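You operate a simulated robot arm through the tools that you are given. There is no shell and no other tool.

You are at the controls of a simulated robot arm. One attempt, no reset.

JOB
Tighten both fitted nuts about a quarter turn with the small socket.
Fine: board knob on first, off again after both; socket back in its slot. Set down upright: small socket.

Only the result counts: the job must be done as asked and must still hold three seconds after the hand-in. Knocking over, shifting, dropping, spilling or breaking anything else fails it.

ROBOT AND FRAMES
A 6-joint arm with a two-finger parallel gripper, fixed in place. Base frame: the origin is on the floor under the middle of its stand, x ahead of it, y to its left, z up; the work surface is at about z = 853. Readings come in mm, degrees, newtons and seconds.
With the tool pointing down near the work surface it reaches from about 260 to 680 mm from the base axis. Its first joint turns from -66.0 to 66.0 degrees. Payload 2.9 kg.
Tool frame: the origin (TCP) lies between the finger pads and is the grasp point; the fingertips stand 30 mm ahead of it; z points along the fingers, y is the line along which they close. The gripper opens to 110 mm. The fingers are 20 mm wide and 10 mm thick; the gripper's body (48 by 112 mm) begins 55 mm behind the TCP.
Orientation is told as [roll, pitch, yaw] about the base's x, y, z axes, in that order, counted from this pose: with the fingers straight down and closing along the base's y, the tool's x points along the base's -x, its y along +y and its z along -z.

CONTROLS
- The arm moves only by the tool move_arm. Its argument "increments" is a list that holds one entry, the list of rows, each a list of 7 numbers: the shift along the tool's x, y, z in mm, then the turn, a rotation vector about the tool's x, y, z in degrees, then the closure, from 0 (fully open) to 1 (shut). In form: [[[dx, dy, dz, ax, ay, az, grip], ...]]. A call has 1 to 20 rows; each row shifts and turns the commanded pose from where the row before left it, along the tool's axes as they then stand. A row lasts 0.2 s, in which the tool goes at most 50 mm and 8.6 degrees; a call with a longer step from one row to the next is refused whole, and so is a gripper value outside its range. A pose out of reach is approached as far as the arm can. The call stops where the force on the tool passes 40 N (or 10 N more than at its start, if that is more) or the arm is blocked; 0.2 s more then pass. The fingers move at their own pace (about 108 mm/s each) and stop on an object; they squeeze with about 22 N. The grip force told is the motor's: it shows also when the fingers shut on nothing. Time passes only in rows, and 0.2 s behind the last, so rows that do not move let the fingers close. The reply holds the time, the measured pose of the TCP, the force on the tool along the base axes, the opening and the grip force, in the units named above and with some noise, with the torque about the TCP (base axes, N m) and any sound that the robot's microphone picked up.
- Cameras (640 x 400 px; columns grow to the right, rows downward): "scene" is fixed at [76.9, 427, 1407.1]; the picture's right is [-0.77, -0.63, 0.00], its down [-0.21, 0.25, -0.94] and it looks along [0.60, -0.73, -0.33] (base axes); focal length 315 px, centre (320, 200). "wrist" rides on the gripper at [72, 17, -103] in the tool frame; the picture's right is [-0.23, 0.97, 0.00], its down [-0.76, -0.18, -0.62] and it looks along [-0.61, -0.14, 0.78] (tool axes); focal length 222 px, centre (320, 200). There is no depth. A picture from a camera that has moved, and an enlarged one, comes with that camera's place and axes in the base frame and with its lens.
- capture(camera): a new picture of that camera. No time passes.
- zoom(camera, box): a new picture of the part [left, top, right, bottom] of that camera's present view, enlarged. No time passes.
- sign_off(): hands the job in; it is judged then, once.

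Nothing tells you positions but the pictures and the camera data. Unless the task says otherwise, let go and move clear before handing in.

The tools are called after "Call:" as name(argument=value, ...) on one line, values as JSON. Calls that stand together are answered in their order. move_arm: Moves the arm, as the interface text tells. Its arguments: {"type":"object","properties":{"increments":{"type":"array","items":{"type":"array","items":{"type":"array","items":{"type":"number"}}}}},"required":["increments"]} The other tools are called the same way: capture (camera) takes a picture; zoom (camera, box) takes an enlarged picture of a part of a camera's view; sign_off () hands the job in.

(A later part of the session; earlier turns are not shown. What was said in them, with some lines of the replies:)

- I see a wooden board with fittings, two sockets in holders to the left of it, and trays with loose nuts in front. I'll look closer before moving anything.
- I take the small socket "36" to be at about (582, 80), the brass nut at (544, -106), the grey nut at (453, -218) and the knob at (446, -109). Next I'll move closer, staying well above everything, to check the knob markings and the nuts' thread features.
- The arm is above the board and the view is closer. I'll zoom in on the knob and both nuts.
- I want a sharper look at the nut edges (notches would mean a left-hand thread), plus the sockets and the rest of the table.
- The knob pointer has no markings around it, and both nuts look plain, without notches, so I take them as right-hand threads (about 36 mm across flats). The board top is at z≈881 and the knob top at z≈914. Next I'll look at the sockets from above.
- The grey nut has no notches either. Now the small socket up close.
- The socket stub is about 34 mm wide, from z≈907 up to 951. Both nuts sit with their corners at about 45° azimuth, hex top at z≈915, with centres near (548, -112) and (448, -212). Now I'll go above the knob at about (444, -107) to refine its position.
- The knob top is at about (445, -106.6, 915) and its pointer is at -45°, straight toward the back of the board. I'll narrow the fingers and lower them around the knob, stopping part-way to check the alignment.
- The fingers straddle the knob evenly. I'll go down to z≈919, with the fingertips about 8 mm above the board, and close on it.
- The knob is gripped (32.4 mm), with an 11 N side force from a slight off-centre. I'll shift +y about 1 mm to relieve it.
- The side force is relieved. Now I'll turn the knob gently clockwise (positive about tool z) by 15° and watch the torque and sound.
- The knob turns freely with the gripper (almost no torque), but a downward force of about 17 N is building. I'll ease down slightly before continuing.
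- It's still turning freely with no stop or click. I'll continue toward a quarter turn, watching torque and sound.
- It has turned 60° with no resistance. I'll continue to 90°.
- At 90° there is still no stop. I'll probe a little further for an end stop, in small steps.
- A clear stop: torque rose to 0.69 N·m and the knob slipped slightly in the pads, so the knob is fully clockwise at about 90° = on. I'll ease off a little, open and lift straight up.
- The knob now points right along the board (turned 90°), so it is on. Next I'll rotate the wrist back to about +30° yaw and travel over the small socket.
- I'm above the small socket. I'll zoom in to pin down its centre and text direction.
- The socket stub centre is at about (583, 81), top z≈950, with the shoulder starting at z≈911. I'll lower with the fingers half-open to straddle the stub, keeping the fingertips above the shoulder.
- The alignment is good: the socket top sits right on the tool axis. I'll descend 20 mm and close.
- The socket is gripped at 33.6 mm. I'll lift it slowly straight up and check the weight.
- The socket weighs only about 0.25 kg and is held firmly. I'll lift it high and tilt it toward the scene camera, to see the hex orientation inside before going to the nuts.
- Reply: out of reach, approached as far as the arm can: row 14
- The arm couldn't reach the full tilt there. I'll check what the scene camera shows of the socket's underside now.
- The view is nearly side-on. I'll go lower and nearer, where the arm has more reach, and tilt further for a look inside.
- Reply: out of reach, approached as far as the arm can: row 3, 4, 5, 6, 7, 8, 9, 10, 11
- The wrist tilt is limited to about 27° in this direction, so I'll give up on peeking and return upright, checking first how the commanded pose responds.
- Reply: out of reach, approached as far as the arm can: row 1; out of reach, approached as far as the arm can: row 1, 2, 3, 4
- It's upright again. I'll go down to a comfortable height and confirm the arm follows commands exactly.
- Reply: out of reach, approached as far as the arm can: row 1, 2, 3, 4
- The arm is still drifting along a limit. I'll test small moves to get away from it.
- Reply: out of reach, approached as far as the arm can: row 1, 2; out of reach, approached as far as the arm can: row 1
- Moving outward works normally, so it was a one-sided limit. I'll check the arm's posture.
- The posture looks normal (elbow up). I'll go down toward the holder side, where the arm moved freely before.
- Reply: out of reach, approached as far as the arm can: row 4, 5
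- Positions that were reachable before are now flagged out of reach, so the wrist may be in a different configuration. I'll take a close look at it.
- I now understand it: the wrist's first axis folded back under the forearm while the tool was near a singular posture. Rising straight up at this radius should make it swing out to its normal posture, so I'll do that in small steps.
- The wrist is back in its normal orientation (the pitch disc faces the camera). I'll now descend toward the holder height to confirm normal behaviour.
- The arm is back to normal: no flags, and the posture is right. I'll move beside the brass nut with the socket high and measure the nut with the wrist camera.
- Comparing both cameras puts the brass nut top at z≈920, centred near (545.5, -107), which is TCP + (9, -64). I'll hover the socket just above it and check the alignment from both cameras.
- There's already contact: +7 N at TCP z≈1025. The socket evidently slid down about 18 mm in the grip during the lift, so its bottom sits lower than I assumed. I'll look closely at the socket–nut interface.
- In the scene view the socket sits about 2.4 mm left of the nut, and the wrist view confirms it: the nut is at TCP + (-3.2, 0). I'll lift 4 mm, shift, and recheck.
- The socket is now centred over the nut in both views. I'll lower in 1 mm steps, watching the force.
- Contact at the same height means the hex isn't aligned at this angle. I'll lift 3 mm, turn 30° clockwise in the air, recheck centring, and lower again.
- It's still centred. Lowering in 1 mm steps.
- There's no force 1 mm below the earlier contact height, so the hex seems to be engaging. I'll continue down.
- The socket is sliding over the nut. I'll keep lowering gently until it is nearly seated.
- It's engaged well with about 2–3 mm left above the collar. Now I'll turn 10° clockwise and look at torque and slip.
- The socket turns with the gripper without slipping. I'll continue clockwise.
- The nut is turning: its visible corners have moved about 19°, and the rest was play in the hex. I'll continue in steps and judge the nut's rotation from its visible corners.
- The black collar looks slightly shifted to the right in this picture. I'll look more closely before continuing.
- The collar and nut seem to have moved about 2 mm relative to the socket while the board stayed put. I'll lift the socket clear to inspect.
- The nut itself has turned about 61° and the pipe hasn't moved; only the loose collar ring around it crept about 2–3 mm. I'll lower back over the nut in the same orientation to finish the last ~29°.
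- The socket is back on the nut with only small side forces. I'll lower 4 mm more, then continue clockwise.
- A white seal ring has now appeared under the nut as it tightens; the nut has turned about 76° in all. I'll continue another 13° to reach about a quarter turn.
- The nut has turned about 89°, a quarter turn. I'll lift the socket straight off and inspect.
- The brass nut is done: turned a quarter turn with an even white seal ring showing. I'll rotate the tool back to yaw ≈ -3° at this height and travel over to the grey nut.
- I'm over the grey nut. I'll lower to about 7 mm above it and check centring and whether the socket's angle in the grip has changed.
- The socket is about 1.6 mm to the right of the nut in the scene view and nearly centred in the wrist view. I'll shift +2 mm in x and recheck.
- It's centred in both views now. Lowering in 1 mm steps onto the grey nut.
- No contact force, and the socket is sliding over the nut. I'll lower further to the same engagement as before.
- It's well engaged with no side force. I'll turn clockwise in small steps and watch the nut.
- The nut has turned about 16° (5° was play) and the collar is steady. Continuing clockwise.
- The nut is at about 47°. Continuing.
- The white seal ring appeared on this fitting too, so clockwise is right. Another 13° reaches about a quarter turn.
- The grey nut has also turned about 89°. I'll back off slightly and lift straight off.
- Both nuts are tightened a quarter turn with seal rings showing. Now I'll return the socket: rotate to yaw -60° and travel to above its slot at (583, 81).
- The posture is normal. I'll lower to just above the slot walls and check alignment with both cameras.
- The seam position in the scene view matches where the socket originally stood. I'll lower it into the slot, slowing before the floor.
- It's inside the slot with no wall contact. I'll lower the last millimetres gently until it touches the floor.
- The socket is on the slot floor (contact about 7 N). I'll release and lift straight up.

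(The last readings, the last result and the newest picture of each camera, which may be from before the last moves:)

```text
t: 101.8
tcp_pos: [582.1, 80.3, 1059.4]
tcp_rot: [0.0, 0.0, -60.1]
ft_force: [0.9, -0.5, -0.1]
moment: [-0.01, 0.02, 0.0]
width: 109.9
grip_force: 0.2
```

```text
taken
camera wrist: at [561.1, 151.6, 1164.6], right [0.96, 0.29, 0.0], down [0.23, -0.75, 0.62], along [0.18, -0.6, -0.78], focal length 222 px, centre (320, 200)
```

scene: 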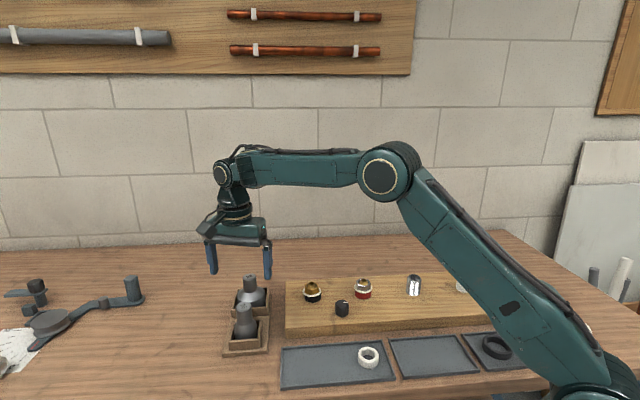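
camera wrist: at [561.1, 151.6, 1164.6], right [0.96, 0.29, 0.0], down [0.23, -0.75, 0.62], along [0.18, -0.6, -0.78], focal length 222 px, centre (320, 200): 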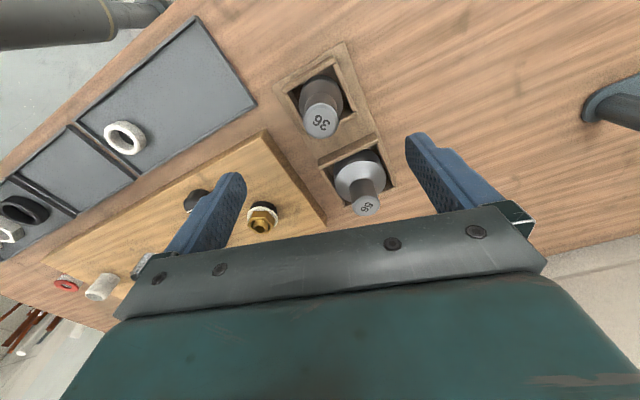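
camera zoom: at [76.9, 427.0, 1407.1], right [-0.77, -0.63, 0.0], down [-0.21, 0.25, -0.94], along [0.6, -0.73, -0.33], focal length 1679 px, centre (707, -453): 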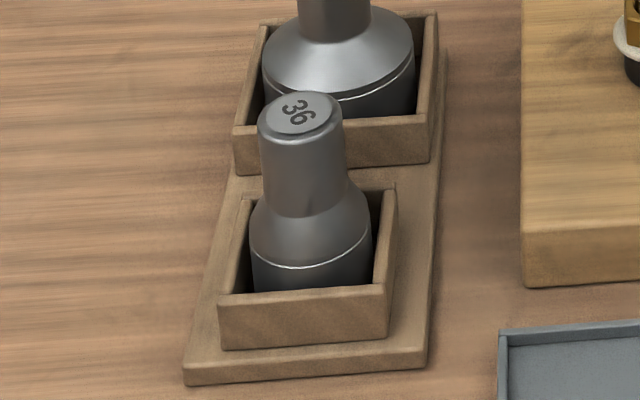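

The small socket stands upright in its slot. Now to turn the knob off: I'll move over it, keeping yaw -60° so I can turn 90° counter-clockwise.

Call:
move_arm(increments=[[[-15.58, -35.42, 0, 0, 0, 0, 0], [-15.58, -35.42, 0, 0, 0, 0, 0], [-15.58, -35.42, 0, 0, 0, 0, 0], [-15.58, -35.42, 0, 0, 0, 0, 0], [-15.58, -35.42, 0, 0, 0, 0, 0], [-15.6, -35.4, 0, 0, 0, 0, 0.2], [0, 0, 20, 0, 0, 0, 0.4], [0, 0, 20, 0, 0, 0, 0.4], [0, 0, 20, 0, 0, 0, 0.4], [0, 0, 0, 0, 0, 0, 0.4]]])

Call:
capture(camera="wrist")

Call:
zoom(camera="scene", box=[290, 240, 410, 330])

```text
t: 104.0
tcp_pos: [445.6, -106.6, 1000.9]
tcp_rot: [-0.1, 0.0, -60.1]
ft_force: [0.5, -1.2, 0.2]
moment: [-0.03, -0.01, 0.0]
width: 66.4
grip_force: 0.1
```

```text
taken
camera wrist: at [424.8, -35.3, 1104.3], right [0.96, 0.29, 0.0], down [0.23, -0.75, 0.62], along [0.18, -0.6, -0.78], focal length 222 px, centre (320, 200)
```

wrist: 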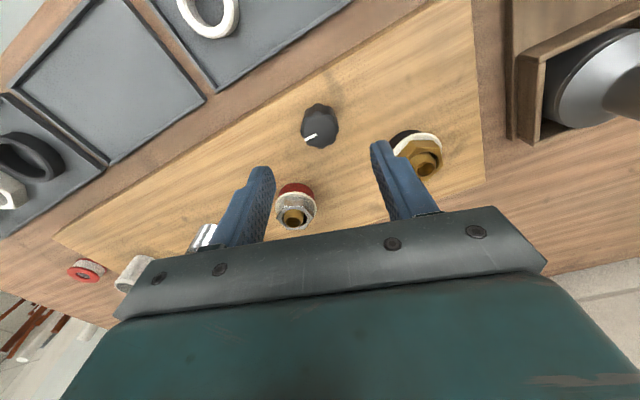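

```text
4.44 times, centred on (350, 285) of scene
camera zoom: at [76.9, 427.0, 1407.1], right [-0.77, -0.63, 0.0], down [-0.21, 0.25, -0.94], along [0.6, -0.73, -0.33], focal length 1399 px, centre (187, -178)
```

zoom: 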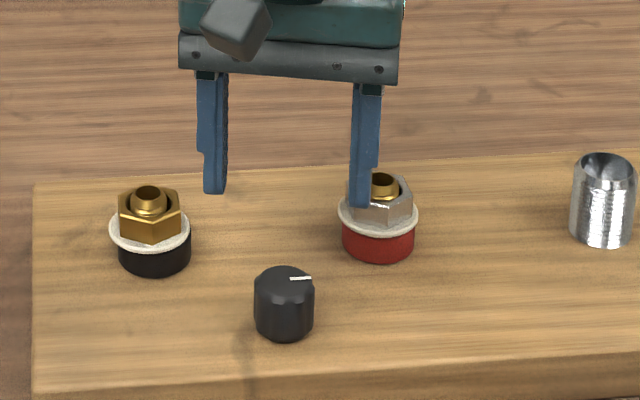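

The knob is centred between the fingers. I'll lower around it and grip.

Call:
move_arm(increments=[[[0, 0, 20, 0, 0, 0, 0.4], [0, 0, 20, 0, 0, 0, 0.4], [0, 0, 15, 0, 0, 0, 0.4], [0, 0, 15, 0, 0, 0, 0.4], [0, 0, 10, 0, 0, 0, 0.4], [0, 0, 1, 0, 0, 0, 0.4], [0, 0, 0, 0, 0, 0, 0.4]]])

Call:
zoom(camera="wrist", box=[220, 100, 420, 225])

```text
t: 105.6
tcp_pos: [446.7, -106.6, 918.3]
tcp_rot: [0.1, 0.0, -60.0]
ft_force: [-0.3, 0.1, 0.3]
moment: [0.01, 0.01, -0.03]
width: 65.9
grip_force: 0.1
```

```text
3.20 times, centred on (320, 162) of wrist
camera zoom: at [425.2, -35.4, 1023.2], right [0.96, 0.29, 0.0], down [0.23, -0.75, 0.62], along [0.18, -0.6, -0.78], focal length 711 px, centre (320, 320)
```

zoom: 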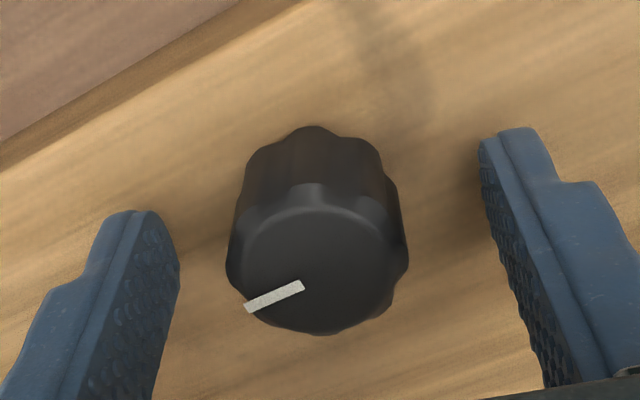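

Call:
move_arm(increments=[[[0, -0.5, 0, 0, 0, 0, 0.4], [0, 0, 0, 0, 0, 0, 0.6], [0, 0, 0, 0, 0, 0, 0.7], [0, 0, 0, 0, 0, 0, 0.8], [0, 0, 0, 0, 0, 0, 0.8]]])

Call:
zoom(camera="wrist", box=[220, 100, 420, 225])

```text
t: 106.8
tcp_pos: [446.0, -108.0, 919.7]
tcp_rot: [0.0, -0.1, -60.0]
ft_force: [1.3, 0.7, -0.8]
moment: [-0.24, 0.32, 0.03]
width: 32.8
grip_force: 44.7
```

```text
3.20 times, centred on (320, 162) of wrist
camera zoom: at [424.7, -35.4, 1023.3], right [0.96, 0.29, 0.0], down [0.23, -0.75, 0.62], along [0.18, -0.6, -0.78], focal length 711 px, centre (320, 320)
```

zoom: 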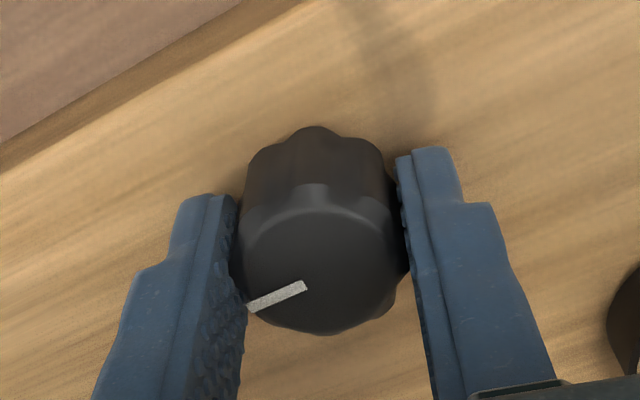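

Gripped squarely with almost no side force. Now I'll turn counter-clockwise in steps.

Call:
move_arm(increments=[[[0, 0, 0, 0, 0, -5, 0.8], [0, 0, 0, 0, 0, -5, 0.8], [0, 0, 0, 0, 0, -5, 0.8], [0, 0, 0, 0, 0, -5, 0.8], [0, 0, 0, 0, 0, -5, 0.8], [0, 0, 0, 0, 0, -5, 0.8], [0, 0, 0, 0, 0, 0, 0.8]]])

Call:
zoom(camera="wrist", box=[220, 100, 420, 225])

```text
t: 108.4
tcp_pos: [445.7, -106.2, 919.8]
tcp_rot: [0.1, 0.0, -29.9]
ft_force: [6.9, 3.4, -12.6]
moment: [-0.58, -0.23, -0.02]
width: 32.8
grip_force: 45.5
```

```text
3.20 times, centred on (320, 162) of wrist
camera zoom: at [392.1, -55.7, 1023.4], right [0.68, 0.73, 0.0], down [0.57, -0.53, 0.62], along [0.46, -0.43, -0.78], focal length 711 px, centre (320, 320)
```

zoom: 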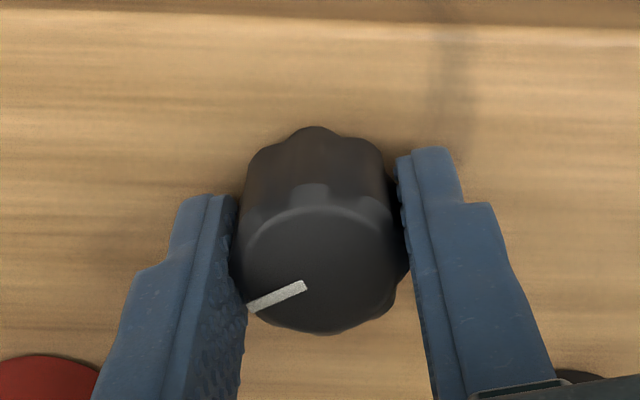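

Call:
move_arm(increments=[[[0, 0, 0.6, 0, 0, 0, 0.8], [0, 0, 0, 0, 0, -5, 0.8], [0, 0, 0, 0, 0, -5, 0.8], [0, 0, 0, 0, 0, -5, 0.8], [0, 0, 0, 0, 0, -5, 0.8], [0, 0, 0, 0, 0, -5, 0.8], [0, 0, 0, 0, 0, -5, 0.8], [0, 0, 0, 0, 0, 0, 0.8]]])

Call:
zoom(camera="wrist", box=[220, 100, 420, 225])

```text
t: 110.2
tcp_pos: [446.8, -105.8, 918.8]
tcp_rot: [0.0, 0.0, 0.1]
ft_force: [5.9, 7.8, 5.8]
moment: [-0.41, 0.3, 0.01]
width: 32.7
grip_force: 44.9
```

```text
3.20 times, centred on (320, 162) of wrist
camera zoom: at [373.8, -89.5, 1023.2], right [0.23, 0.97, 0.0], down [0.76, -0.18, 0.62], along [0.61, -0.14, -0.78], focal length 711 px, centre (320, 320)
```

zoom: 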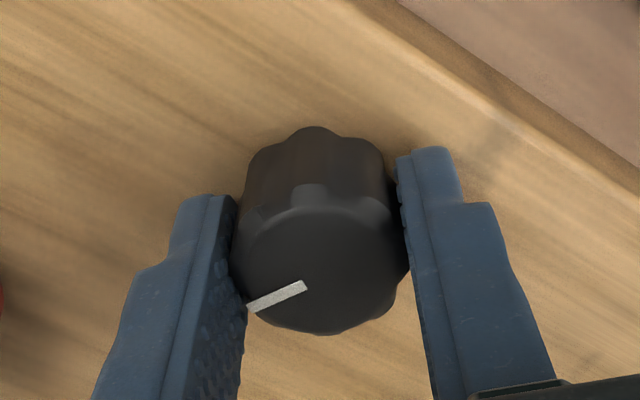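

Turned 60° back so far. I'll relieve the slight side force and continue 25°.

Call:
move_arm(increments=[[[-0.3, 0.4, 0, 0, 0, 0, 0.8], [0, 0, 0, 0, 0, -5, 0.8], [0, 0, 0, 0, 0, -5, 0.8], [0, 0, 0, 0, 0, -5, 0.8], [0, 0, 0, 0, 0, -5, 0.8], [0, 0, 0, 0, 0, -5, 0.8], [0, 0, 0, 0, 0, 0, 0.8]]])

Call:
zoom(camera="wrist", box=[220, 100, 420, 225])

```text
t: 111.8
tcp_pos: [445.7, -106.2, 920.3]
tcp_rot: [-0.1, -0.1, 25.1]
ft_force: [1.0, 3.0, 11.2]
moment: [0.85, -0.53, 0.0]
width: 33.0
grip_force: 44.9
```

```text
3.20 times, centred on (320, 162) of wrist
camera zoom: at [373.6, -121.5, 1023.3], right [-0.21, 0.98, 0.0], down [0.76, 0.16, 0.62], along [0.61, 0.13, -0.78], focal length 711 px, centre (320, 320)
```

zoom: 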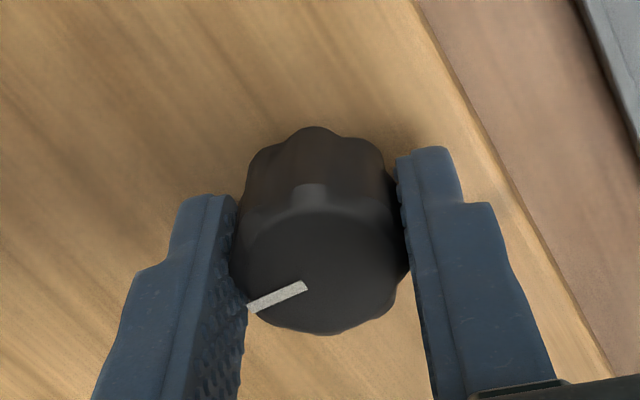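

Turned 85° with the knob following. I'll feel for the off stop in small steps.

Call:
move_arm(increments=[[[0, 0, -0.4, 0, 0, 0, 0.8], [0, 0, 0, 0, 0, -3, 0.8], [0, 0, 0, 0, 0, -3, 0.8], [0, 0, 0, 0, 0, -3, 0.8], [0, 0, 0, 0, 0, 0, 0.8]]])

Call:
zoom(camera="wrist", box=[220, 100, 420, 225])

```text
t: 113.0
tcp_pos: [445.1, -106.4, 919.9]
tcp_rot: [-0.1, 0.1, 34.1]
ft_force: [0.8, 1.9, -1.3]
moment: [-0.87, -0.27, -0.62]
width: 32.4
grip_force: 44.6
```

```text
3.20 times, centred on (320, 162) of wrist
camera zoom: at [376.3, -132.9, 1023.5], right [-0.36, 0.93, 0.0], down [0.73, 0.28, 0.62], along [0.58, 0.22, -0.78], focal length 711 px, centre (320, 320)
```

zoom: 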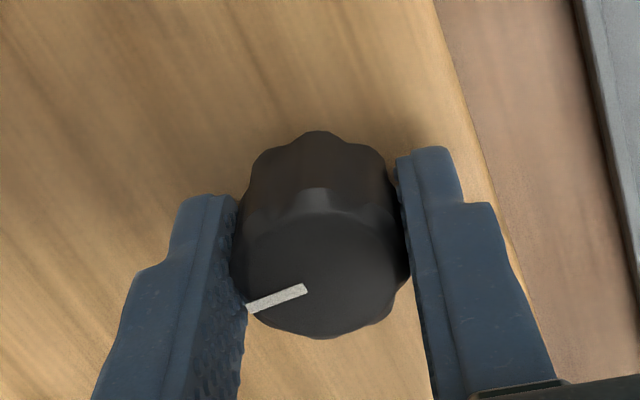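

The torque has risen to -0.62 N·m at about 90° back, so the knob is at its off stop. I'll ease off, release and lift clear.

Call:
move_arm(increments=[[[0, 0, 0, 0, 0, 0.7, 0.8], [0, 0, 0, 0, 0, 0, 0.6], [0, 0, 0, 0, 0, 0, 0.4], [0, 0, 0, 0, 0, 0, 0.4], [0, 0, -10, 0, 0, 0, 0.4], [0, 0, -20, 0, 0, 0, 0.4], [0, 0, -30, 0, 0, 0, 0.4], [0, 0, -40, 0, 0, 0, 0.2], [0, 0, -30, 0, 0, 0, 0], [0, 0, 0, 0, 0, 0, 0]]])

Call:
zoom(camera="scene", box=[290, 250, 390, 320])

Call:
capture(camera="scene")

Call:
capture(camera="wrist")

```text
t: 115.2
tcp_pos: [444.9, -105.5, 1049.6]
tcp_rot: [-0.1, -0.1, 33.3]
ft_force: [0.2, 0.6, 0.2]
moment: [-0.04, 0.02, 0.01]
width: 109.7
grip_force: 0.2
```

```text
5.71 times, centred on (340, 285) of scene
camera zoom: at [76.9, 427.0, 1407.1], right [-0.77, -0.63, 0.0], down [-0.21, 0.25, -0.94], along [0.6, -0.73, -0.33], focal length 1799 px, centre (206, -286)
```

zoom: 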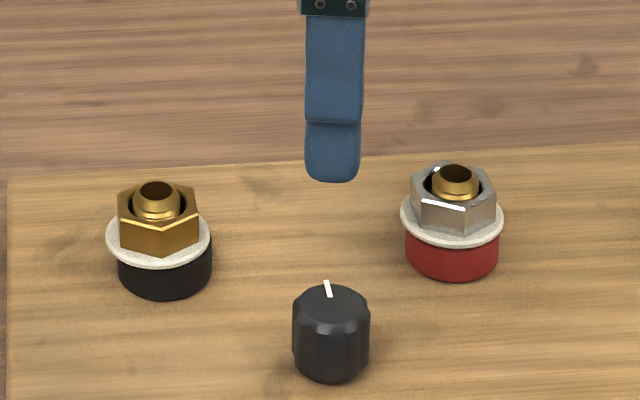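

```text
taken
```

scene: 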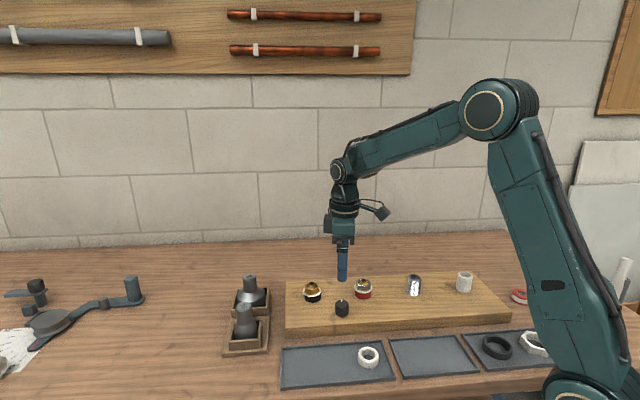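

```text
taken
camera wrist: at [375.7, -131.1, 1154.4], right [-0.34, 0.94, 0.0], down [0.73, 0.27, 0.62], along [0.58, 0.21, -0.78], focal length 222 px, centre (320, 200)
```

wrist: 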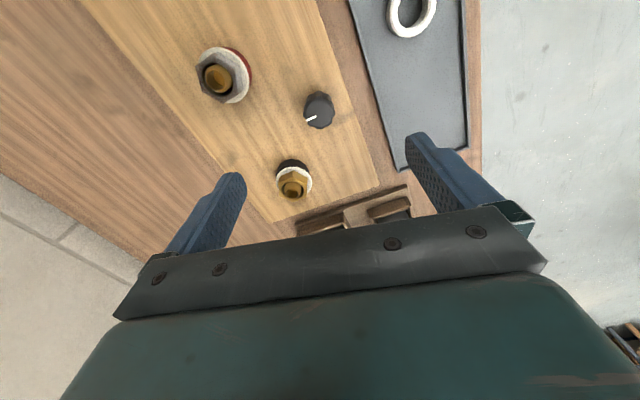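

The knob is back at its off position. Before handing in, I'll check the fittings and the socket once more.

Call:
zoom(camera="wrist", box=[180, 30, 350, 215])

Call:
zoom(camera="scene", box=[210, 250, 410, 375])

Call:
zoom(camera="scene", box=[298, 277, 330, 307])

```text
2.16 times, centred on (265, 122) of wrist
camera zoom: at [375.7, -131.1, 1154.4], right [-0.34, 0.94, 0.0], down [0.73, 0.27, 0.62], along [0.58, 0.21, -0.78], focal length 480 px, centre (439, 368)
```

zoom: 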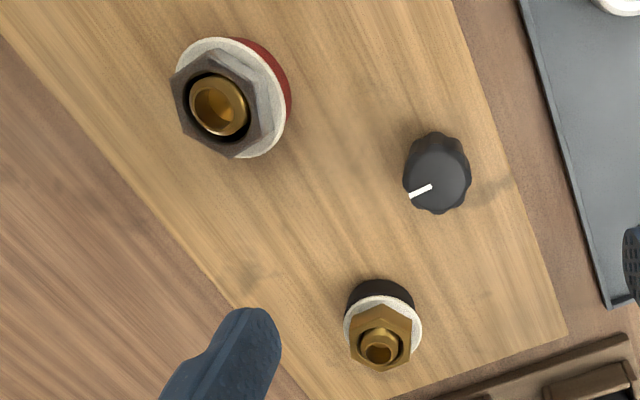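

```text
3.20 times, centred on (310, 312) of scene
camera zoom: at [76.9, 427.0, 1407.1], right [-0.77, -0.63, 0.0], down [-0.21, 0.25, -0.94], along [0.6, -0.73, -0.33], focal length 1008 px, centre (352, -160)
```

zoom: 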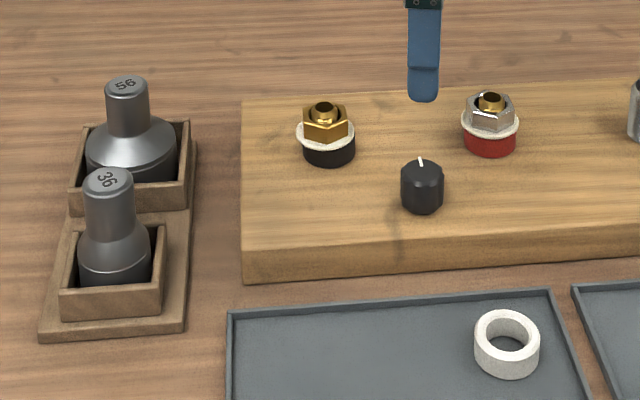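

```text
13.33 times, centred on (314, 292) of scene
camera zoom: at [76.9, 427.0, 1407.1], right [-0.77, -0.63, 0.0], down [-0.21, 0.25, -0.94], along [0.6, -0.73, -0.33], focal length 4198 px, centre (400, -1027)
```

zoom: 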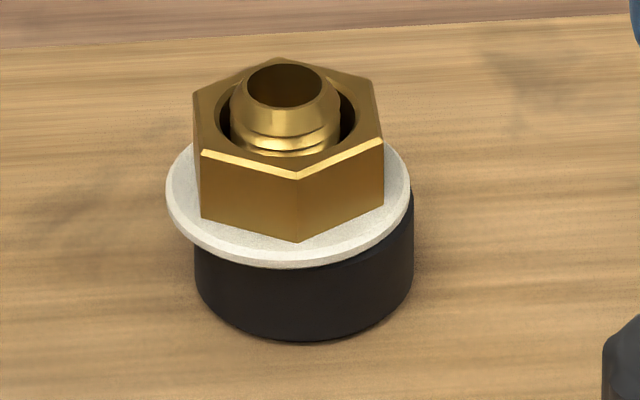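

All is in place: both nuts turned about a quarter turn, the knob back at its off stop, and the small socket upright in its slot. I'll raise the arm a bit more to be clear, then hand in.

Call:
move_arm(increments=[[[0, 0, -20, 0, 0, 0, 0], [0, 0, -20, 0, 0, 0, 0], [0, 0, -10, 0, 0, 0, 0], [0, 0, 0, 0, 0, 0, 0], [0, 0, 0, 0, 0, 0, 0], [0, 0, 0, 0, 0, 0, 0]]])

Call:
capture(camera="scene")

```text
t: 116.6
tcp_pos: [445.4, -104.4, 1098.6]
tcp_rot: [0.0, 0.0, 33.3]
ft_force: [0.4, -0.2, 0.2]
moment: [-0.01, 0.02, -0.01]
width: 109.8
grip_force: 0.0
```

```text
taken
```

scene: 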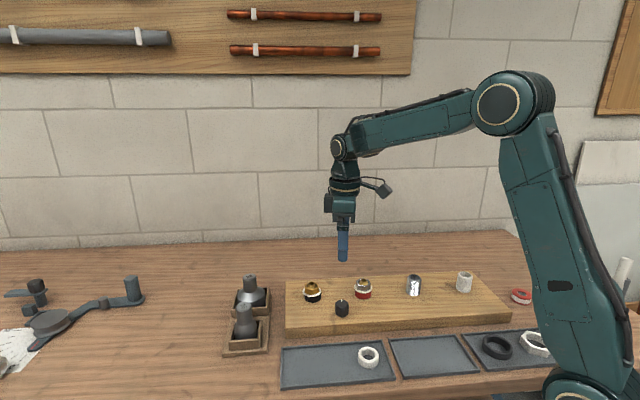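

The scene is stable and the arm is clear and empty, so I'm handing in the job.

Call:
sign_off()

```text
The job is handed in.
```

I've handed the job in. Both nuts are tightened about a quarter turn, and I don't have the judging result. One thing could count against it: the black collar under the brass nut shifted.

- **Knob:** I turned it clockwise to its stop before touching the nuts. After both nuts it went back counter-clockwise to its other stop, so the pointer is where it started. It has no markings, so I took the clockwise stop as "on".
- **Nuts:** I used the "36" socket on both. From the nut corners in the pictures, the brass one turned about 90° and the grey one about 89°, both clockwise. A white ring showed under each nut at about 76° of turn.
- **Socket:** It stands upright in its own slot and the gripper has let go. It slid about 18 mm down in the grip when first lifted, but held after that.
- **Black collar:** It crept about 4 mm sideways while I turned the brass nut. I don't know why it moved. The pipe and the board stayed put, and the grey nut's red collar did not move. I left it because I couldn't push it back without hitting the white ring.

The arm is raised clear of the board with the gripper open.
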